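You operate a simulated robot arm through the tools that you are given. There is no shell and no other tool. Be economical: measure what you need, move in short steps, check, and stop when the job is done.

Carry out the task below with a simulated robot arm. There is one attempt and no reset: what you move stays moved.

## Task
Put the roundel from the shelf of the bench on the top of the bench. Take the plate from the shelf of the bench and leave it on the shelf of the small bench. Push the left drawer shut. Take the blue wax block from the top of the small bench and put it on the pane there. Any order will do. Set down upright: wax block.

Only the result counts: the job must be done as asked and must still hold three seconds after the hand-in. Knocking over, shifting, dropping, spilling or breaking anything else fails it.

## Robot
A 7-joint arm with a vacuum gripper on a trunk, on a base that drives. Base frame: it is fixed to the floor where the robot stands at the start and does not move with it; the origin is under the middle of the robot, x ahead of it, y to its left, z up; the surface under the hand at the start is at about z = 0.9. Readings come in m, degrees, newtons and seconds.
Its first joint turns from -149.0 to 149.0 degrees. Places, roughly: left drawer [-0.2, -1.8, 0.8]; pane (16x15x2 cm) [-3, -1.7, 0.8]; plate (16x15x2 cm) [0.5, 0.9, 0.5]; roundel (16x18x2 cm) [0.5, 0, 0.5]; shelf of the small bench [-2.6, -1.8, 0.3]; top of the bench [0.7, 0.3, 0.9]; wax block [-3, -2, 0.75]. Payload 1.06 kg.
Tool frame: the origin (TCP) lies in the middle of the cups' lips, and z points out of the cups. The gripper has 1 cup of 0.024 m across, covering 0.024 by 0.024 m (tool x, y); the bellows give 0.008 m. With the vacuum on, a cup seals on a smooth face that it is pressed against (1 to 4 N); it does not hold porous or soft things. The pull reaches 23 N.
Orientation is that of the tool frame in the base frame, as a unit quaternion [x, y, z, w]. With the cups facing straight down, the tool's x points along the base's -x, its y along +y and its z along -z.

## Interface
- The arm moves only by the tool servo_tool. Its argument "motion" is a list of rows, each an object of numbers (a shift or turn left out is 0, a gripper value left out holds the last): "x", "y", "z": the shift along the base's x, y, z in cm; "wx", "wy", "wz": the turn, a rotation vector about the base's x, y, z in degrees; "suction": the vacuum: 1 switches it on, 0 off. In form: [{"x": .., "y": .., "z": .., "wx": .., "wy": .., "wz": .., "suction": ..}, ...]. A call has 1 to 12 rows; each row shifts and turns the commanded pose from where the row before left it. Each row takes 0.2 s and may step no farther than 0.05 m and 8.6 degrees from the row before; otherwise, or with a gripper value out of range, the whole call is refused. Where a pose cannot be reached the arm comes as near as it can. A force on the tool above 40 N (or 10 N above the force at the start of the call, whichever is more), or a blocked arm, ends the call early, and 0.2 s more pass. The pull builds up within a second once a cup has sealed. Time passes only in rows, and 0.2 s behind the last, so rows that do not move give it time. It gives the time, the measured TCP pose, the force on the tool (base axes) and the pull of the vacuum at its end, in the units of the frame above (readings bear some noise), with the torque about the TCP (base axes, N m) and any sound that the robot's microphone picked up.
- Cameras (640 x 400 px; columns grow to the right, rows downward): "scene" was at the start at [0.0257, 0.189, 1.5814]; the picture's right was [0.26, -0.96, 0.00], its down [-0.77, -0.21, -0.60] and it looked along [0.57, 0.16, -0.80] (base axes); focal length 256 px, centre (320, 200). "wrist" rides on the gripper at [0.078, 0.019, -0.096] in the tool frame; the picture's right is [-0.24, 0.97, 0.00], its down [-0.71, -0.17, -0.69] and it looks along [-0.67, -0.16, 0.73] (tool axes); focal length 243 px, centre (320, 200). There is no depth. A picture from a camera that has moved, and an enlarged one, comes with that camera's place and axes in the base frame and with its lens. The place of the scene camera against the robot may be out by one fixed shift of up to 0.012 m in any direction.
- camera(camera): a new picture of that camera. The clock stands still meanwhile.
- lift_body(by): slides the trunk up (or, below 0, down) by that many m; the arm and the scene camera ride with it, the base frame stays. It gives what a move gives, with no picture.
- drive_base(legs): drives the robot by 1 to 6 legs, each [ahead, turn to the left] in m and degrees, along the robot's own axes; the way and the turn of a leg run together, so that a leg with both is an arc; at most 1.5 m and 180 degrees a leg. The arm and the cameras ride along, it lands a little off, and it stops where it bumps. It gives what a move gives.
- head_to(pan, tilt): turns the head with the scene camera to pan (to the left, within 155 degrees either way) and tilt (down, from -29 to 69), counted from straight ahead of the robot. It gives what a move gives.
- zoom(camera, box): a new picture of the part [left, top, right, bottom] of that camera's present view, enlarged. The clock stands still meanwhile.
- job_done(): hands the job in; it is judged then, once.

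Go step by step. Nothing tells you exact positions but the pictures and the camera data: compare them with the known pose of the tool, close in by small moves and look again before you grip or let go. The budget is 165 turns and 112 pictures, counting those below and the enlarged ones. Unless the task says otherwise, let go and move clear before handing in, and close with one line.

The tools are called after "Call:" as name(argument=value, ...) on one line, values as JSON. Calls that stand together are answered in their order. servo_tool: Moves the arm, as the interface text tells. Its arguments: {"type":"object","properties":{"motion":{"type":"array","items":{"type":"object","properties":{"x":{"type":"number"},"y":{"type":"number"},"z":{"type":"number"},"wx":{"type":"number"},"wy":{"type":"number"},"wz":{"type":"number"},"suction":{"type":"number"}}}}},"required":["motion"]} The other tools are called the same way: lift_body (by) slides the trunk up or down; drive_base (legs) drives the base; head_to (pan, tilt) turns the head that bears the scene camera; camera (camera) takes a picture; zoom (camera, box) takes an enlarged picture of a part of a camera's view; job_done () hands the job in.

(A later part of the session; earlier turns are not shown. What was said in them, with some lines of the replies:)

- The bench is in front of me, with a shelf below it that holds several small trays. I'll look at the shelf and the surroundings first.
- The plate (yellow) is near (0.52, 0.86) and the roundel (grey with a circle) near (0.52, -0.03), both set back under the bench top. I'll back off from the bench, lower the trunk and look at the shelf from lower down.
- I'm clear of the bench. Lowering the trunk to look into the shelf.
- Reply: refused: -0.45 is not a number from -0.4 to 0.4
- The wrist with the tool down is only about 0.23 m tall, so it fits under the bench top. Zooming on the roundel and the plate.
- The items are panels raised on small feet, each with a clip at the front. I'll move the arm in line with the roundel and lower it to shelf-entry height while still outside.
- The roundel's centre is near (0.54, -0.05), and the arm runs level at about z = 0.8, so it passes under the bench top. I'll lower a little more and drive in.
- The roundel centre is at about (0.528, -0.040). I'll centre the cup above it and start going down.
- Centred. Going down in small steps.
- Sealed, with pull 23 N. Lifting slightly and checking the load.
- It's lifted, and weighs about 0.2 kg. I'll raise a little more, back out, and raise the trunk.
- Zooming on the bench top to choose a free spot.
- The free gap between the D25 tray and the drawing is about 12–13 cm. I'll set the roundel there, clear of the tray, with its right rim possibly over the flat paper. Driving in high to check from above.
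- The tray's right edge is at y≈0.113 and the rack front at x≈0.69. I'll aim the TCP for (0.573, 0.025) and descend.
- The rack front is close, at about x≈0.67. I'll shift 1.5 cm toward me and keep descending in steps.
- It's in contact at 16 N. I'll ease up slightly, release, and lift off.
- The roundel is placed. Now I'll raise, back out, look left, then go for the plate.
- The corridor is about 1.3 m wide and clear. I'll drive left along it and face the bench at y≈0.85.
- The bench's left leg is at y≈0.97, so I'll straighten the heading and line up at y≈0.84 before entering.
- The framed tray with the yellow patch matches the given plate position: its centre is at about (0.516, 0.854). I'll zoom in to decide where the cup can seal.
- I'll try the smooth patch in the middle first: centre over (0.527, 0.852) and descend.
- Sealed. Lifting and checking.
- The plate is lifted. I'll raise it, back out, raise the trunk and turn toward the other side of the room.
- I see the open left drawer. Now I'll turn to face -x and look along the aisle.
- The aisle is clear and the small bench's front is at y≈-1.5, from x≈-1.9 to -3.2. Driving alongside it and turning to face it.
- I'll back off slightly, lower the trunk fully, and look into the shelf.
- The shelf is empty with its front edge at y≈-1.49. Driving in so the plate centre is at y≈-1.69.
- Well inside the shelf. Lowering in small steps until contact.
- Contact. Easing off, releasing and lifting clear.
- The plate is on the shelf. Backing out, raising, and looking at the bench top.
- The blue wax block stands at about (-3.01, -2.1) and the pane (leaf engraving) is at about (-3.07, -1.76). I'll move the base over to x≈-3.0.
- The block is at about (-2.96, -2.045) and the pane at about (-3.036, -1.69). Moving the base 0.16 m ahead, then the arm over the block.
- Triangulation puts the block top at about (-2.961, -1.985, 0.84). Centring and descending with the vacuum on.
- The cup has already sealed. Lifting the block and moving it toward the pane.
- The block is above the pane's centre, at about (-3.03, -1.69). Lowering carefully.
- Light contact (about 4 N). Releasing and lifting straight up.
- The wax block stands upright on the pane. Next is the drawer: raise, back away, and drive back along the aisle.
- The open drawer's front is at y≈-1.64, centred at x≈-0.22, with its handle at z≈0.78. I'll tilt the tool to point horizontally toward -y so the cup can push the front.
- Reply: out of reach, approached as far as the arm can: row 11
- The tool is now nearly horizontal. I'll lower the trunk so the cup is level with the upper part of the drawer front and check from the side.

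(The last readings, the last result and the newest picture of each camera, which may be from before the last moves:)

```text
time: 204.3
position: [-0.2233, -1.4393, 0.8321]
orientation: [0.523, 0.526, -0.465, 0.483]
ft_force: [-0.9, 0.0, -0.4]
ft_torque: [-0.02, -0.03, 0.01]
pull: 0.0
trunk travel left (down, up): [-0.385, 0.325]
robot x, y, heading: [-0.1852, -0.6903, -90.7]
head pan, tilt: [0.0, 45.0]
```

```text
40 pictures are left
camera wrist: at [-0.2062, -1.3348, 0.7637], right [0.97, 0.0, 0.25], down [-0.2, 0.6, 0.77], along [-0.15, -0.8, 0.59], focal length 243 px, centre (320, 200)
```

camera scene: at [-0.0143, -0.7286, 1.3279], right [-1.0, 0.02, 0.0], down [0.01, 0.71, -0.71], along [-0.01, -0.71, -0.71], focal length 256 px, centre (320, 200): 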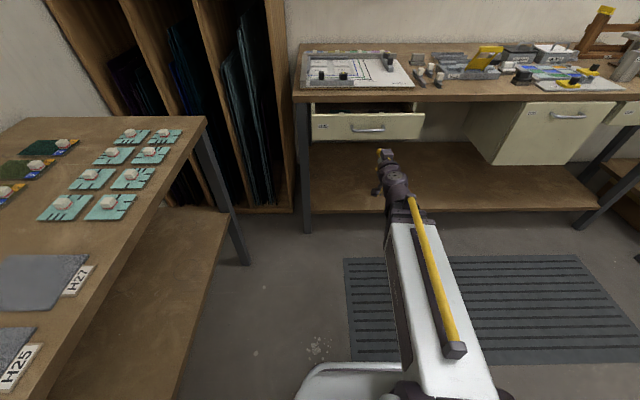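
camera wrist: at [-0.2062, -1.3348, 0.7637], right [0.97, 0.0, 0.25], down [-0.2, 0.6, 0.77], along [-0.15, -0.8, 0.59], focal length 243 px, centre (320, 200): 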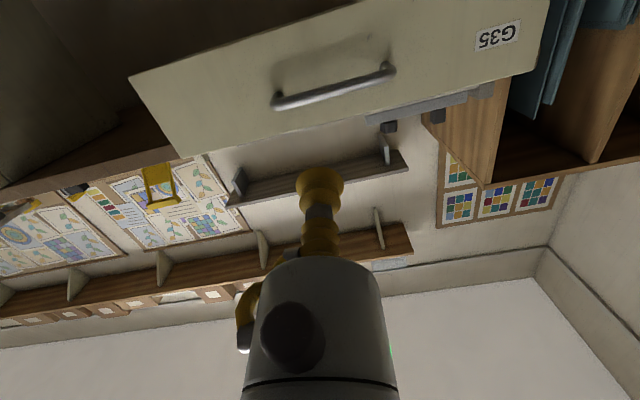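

Call:
zoom(camera="scene", box=[300, 90, 440, 190])

```text
4.00 times, centred on (370, 140) of scene
camera zoom: at [-0.0143, -0.7286, 1.3279], right [-1.0, 0.02, 0.0], down [0.01, 0.71, -0.71], along [-0.01, -0.71, -0.71], focal length 1024 px, centre (120, 440)
```

zoom: 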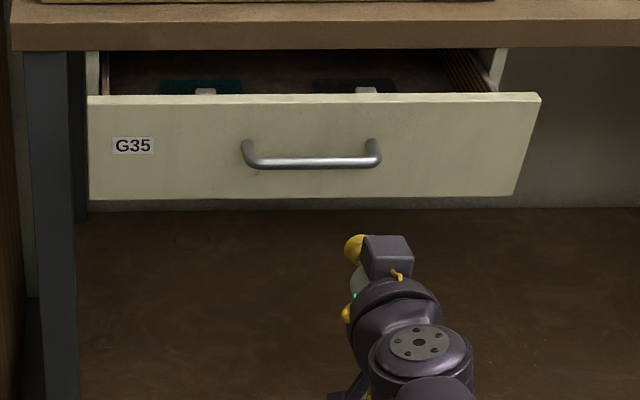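

Both cameras agree: the drawer front spans z≈0.77–0.88 at y≈-1.635, with the handle bar at z≈0.82. I'll aim above the handle at z≈0.858, centred at x≈-0.212, and drive closer.

Call:
servo_tool(motion=[{"z": 2.6, "x": 1.2}, {}])

Call:
drive_base(legs=[[0.13, 0.5]])

Call:
zoom(camera="scene", box=[300, 90, 460, 190])

Call:
camera(camera="wrist")

```text
time: 204.9
position: [-0.2127, -1.4387, 0.8575]
orientation: [0.523, 0.527, -0.464, 0.483]
ft_force: [-1.2, -0.6, 0.3]
ft_torque: [0.03, -0.03, -0.01]
pull: 0.0
trunk travel left (down, up): [-0.385, 0.325]
robot x, y, heading: [-0.185, -0.6874, -90.7]
head pan, tilt: [0.0, 45.0]
```

```text
time: 206.2
position: [-0.2078, -1.5673, 0.8576]
orientation: [0.52, 0.529, -0.462, 0.486]
ft_force: [0.1, 0.2, 1.1]
ft_torque: [-0.02, -0.03, 0.04]
pull: 0.0
trunk travel left (down, up): [-0.385, 0.325]
robot x, y, heading: [-0.1861, -0.8194, -90.5]
head pan, tilt: [0.0, 45.0]
```

```text
4.00 times, centred on (380, 140) of scene
camera zoom: at [-0.0154, -0.8573, 1.3278], right [-1.0, 0.01, 0.0], down [0.0, 0.71, -0.71], along [0.0, -0.71, -0.71], focal length 1024 px, centre (80, 440)
```

zoom: 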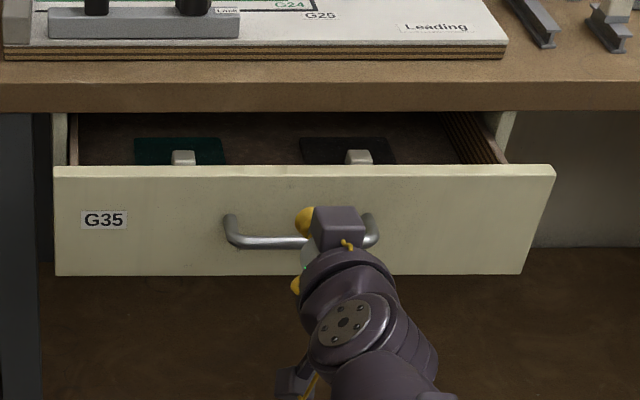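

```text
37 pictures are left
camera wrist: at [-0.1896, -1.4643, 0.7905], right [0.97, 0.01, 0.25], down [-0.2, 0.6, 0.77], along [-0.15, -0.8, 0.59], focal length 243 px, centre (320, 200)
```

wrist: 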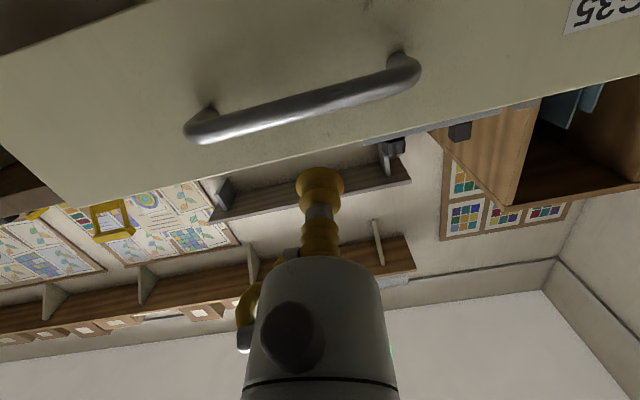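

The cup line passes between the handle bar (~0.83) and the drawer's top edge (~0.871). Pushing forward with the arm.

Call:
servo_tool(motion=[{"y": -2}, {"y": -2}, {"y": -1}, {"y": -1}, {"y": -1}, {}])

Call:
zoom(camera="scene", box=[300, 90, 460, 190])

```text
time: 207.6
position: [-0.206, -1.6392, 0.8581]
orientation: [0.52, 0.529, -0.462, 0.486]
ft_force: [0.2, 0.1, 0.2]
ft_torque: [-0.01, 0.04, 0.04]
pull: 0.1
trunk travel left (down, up): [-0.385, 0.325]
robot x, y, heading: [-0.1838, -0.8233, -90.3]
head pan, tilt: [0.0, 45.0]
```

```text
4.00 times, centred on (380, 140) of scene
camera zoom: at [-0.0154, -0.8575, 1.3278], right [-1.0, 0.01, 0.0], down [0.0, 0.71, -0.71], along [0.0, -0.71, -0.71], focal length 1024 px, centre (80, 440)
```

zoom: 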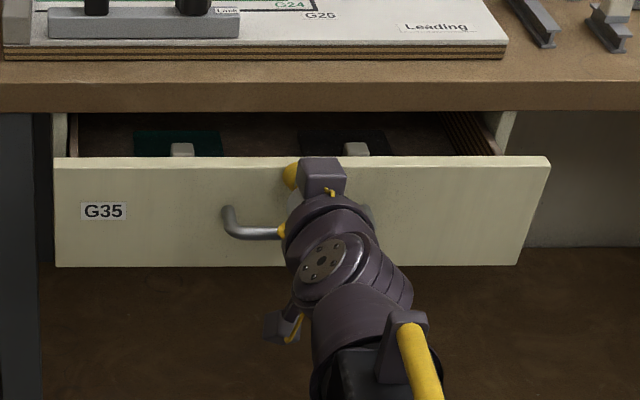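

The drawer is moving with little force. Continuing.

Call:
servo_tool(motion=[{"y": -1.5}, {"y": -1.5}, {"y": -1.5}, {"y": -1.5}, {}])

Call:
zoom(camera="scene", box=[300, 80, 460, 180])

```text
time: 208.8
position: [-0.2065, -1.7004, 0.8585]
orientation: [0.52, 0.529, -0.463, 0.486]
ft_force: [0.0, 0.5, 0.2]
ft_torque: [-0.04, -0.03, 0.02]
pull: 0.0
trunk travel left (down, up): [-0.385, 0.325]
robot x, y, heading: [-0.1836, -0.8159, -90.2]
head pan, tilt: [0.0, 45.0]
```

```text
4.00 times, centred on (380, 130) of scene
camera zoom: at [-0.0154, -0.8575, 1.3278], right [-1.0, 0.01, 0.0], down [0.0, 0.71, -0.71], along [0.0, -0.71, -0.71], focal length 1024 px, centre (80, 480)
```

zoom: 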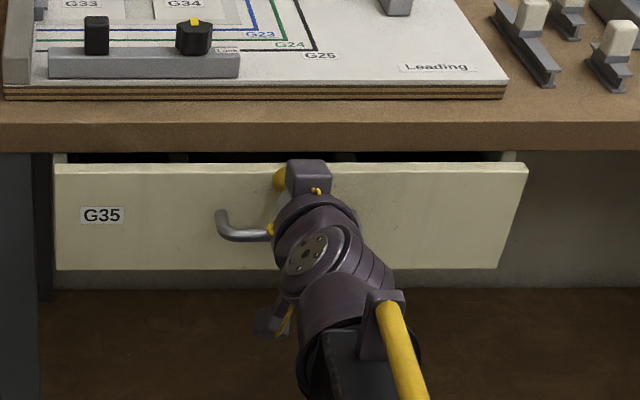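

Call:
servo_tool(motion=[{"y": -1}, {"y": -1}, {"y": -1}, {}])

Call:
zoom(camera="scene", box=[300, 80, 460, 180])

```text
time: 209.8
position: [-0.2063, -1.7287, 0.8577]
orientation: [0.52, 0.53, -0.462, 0.486]
ft_force: [1.1, 9.3, -0.9]
ft_torque: [-0.05, -0.01, -0.01]
pull: 0.0
trunk travel left (down, up): [-0.385, 0.325]
robot x, y, heading: [-0.1857, -0.82, -90.3]
head pan, tilt: [0.0, 45.0]
```

```text
4.00 times, centred on (380, 130) of scene
camera zoom: at [-0.0153, -0.8566, 1.3278], right [-1.0, 0.01, 0.0], down [0.0, 0.71, -0.71], along [0.0, -0.71, -0.71], focal length 1024 px, centre (80, 480)
```

zoom: 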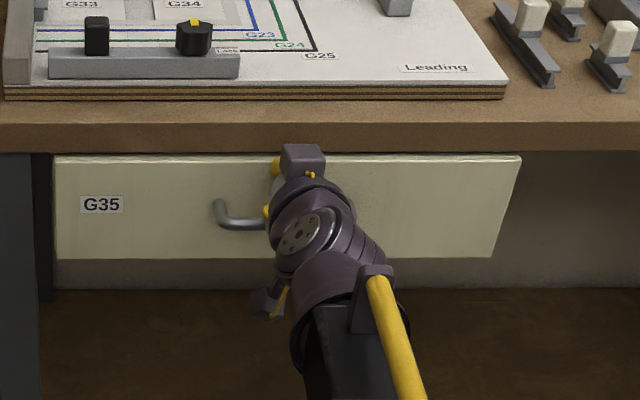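

The force has risen to 9 N, so it's near the stop. I'll press a few mm more to confirm it's fully home.

Call:
servo_tool(motion=[{"y": -0.4}, {"y": -0.4}, {"y": -0.4}, {}])

Call:
zoom(camera="scene", box=[300, 80, 460, 180])

```text
time: 210.3
position: [-0.2061, -1.7296, 0.8594]
orientation: [0.52, 0.529, -0.463, 0.485]
ft_force: [0.3, 17.4, -0.2]
ft_torque: [-0.05, 0.04, 0.01]
pull: 0.0
trunk travel left (down, up): [-0.385, 0.325]
robot x, y, heading: [-0.1818, -0.8205, -90.4]
head pan, tilt: [0.0, 45.0]
stopped in row 2: the force on the tool passed its limit at 43 N (the readings are from after the stop); the commanded pose is now the measured one
```

```text
4.00 times, centred on (380, 130) of scene
camera zoom: at [-0.0154, -0.8555, 1.3279], right [-1.0, 0.01, 0.0], down [0.0, 0.71, -0.71], along [-0.01, -0.71, -0.71], focal length 1024 px, centre (80, 480)
```

zoom: 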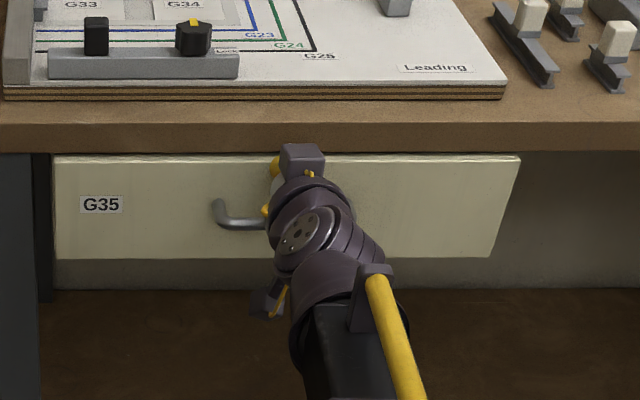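

Firm stop reached. Backing the tool off and comparing with the neighbouring closed drawer.

Call:
servo_tool(motion=[{"y": 1}, {"y": 4}, {"y": 4}, {"y": 4}, {}])

Call:
drive_base(legs=[[-0.3, 0]])

Call:
head_to(pan=-15, tilt=40)

Call:
camera(camera="scene")

Call:
zoom(camera="scene", box=[180, 90, 480, 240])

```text
time: 211.5
position: [-0.2064, -1.6006, 0.8595]
orientation: [0.521, 0.53, -0.462, 0.485]
ft_force: [-0.3, 0.2, -0.1]
ft_torque: [0.03, 0.01, -0.02]
pull: 0.1
trunk travel left (down, up): [-0.385, 0.325]
robot x, y, heading: [-0.1827, -0.8218, -90.2]
head pan, tilt: [0.0, 45.0]
```

```text
time: 213.6
position: [-0.2054, -1.2989, 0.8594]
orientation: [0.522, 0.529, -0.463, 0.484]
ft_force: [0.2, 0.6, 0.4]
ft_torque: [0.0, 0.0, 0.01]
pull: 0.0
trunk travel left (down, up): [-0.385, 0.325]
robot x, y, heading: [-0.1834, -0.5177, -90.6]
head pan, tilt: [0.0, 45.0]
```

```text
time: 214.4
position: [-0.2062, -1.2988, 0.8602]
orientation: [0.522, 0.529, -0.463, 0.484]
ft_force: [-0.1, -0.5, -0.3]
ft_torque: [-0.01, -0.01, 0.0]
pull: 0.1
trunk travel left (down, up): [-0.385, 0.325]
robot x, y, heading: [-0.1836, -0.5145, -90.6]
head pan, tilt: [-15.0, 40.0]
```

```text
32 pictures are left
camera scene: at [-0.0348, -0.5558, 1.3351], right [-0.96, 0.27, 0.0], down [0.17, 0.62, -0.77], along [-0.21, -0.74, -0.64], focal length 256 px, centre (320, 200)
```

scene: 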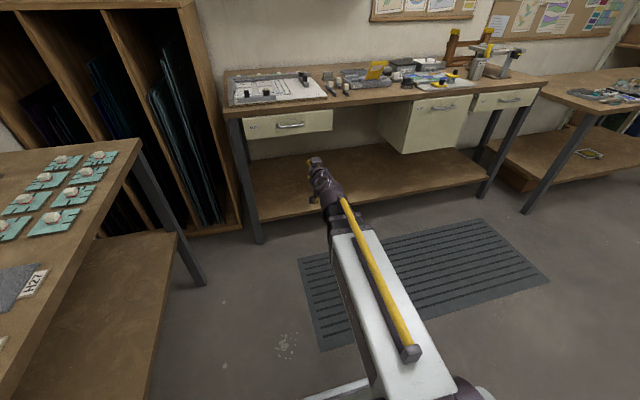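

```text
2.13 times, centred on (330, 165) of scene
camera zoom: at [-0.0348, -0.5558, 1.3351], right [-0.96, 0.27, 0.0], down [0.17, 0.62, -0.77], along [-0.21, -0.74, -0.64], focal length 546 px, centre (299, 275)
```

zoom: 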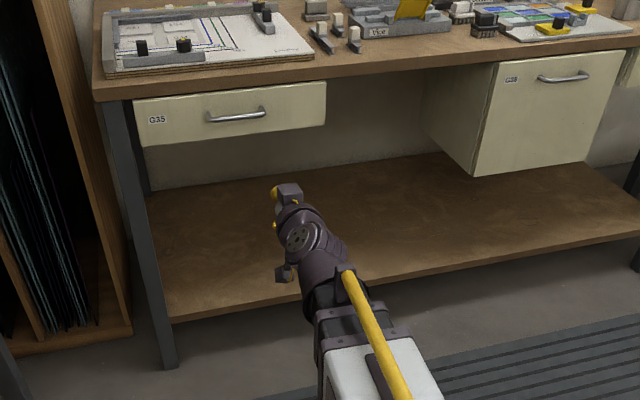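

The left drawer is shut flush like its neighbours, and the roundel, plate and wax block were each checked after release. The arm is clear, so I'm handing in.

Call:
job_done()

```text
The job is handed in.
```

All four tasks are done and the job is handed in: the roundel is on the bench top (its right rim overlaps the drawing sheet there), the plate is on the small bench's shelf, the left drawer is shut, and the blue wax block is upright on the pane.
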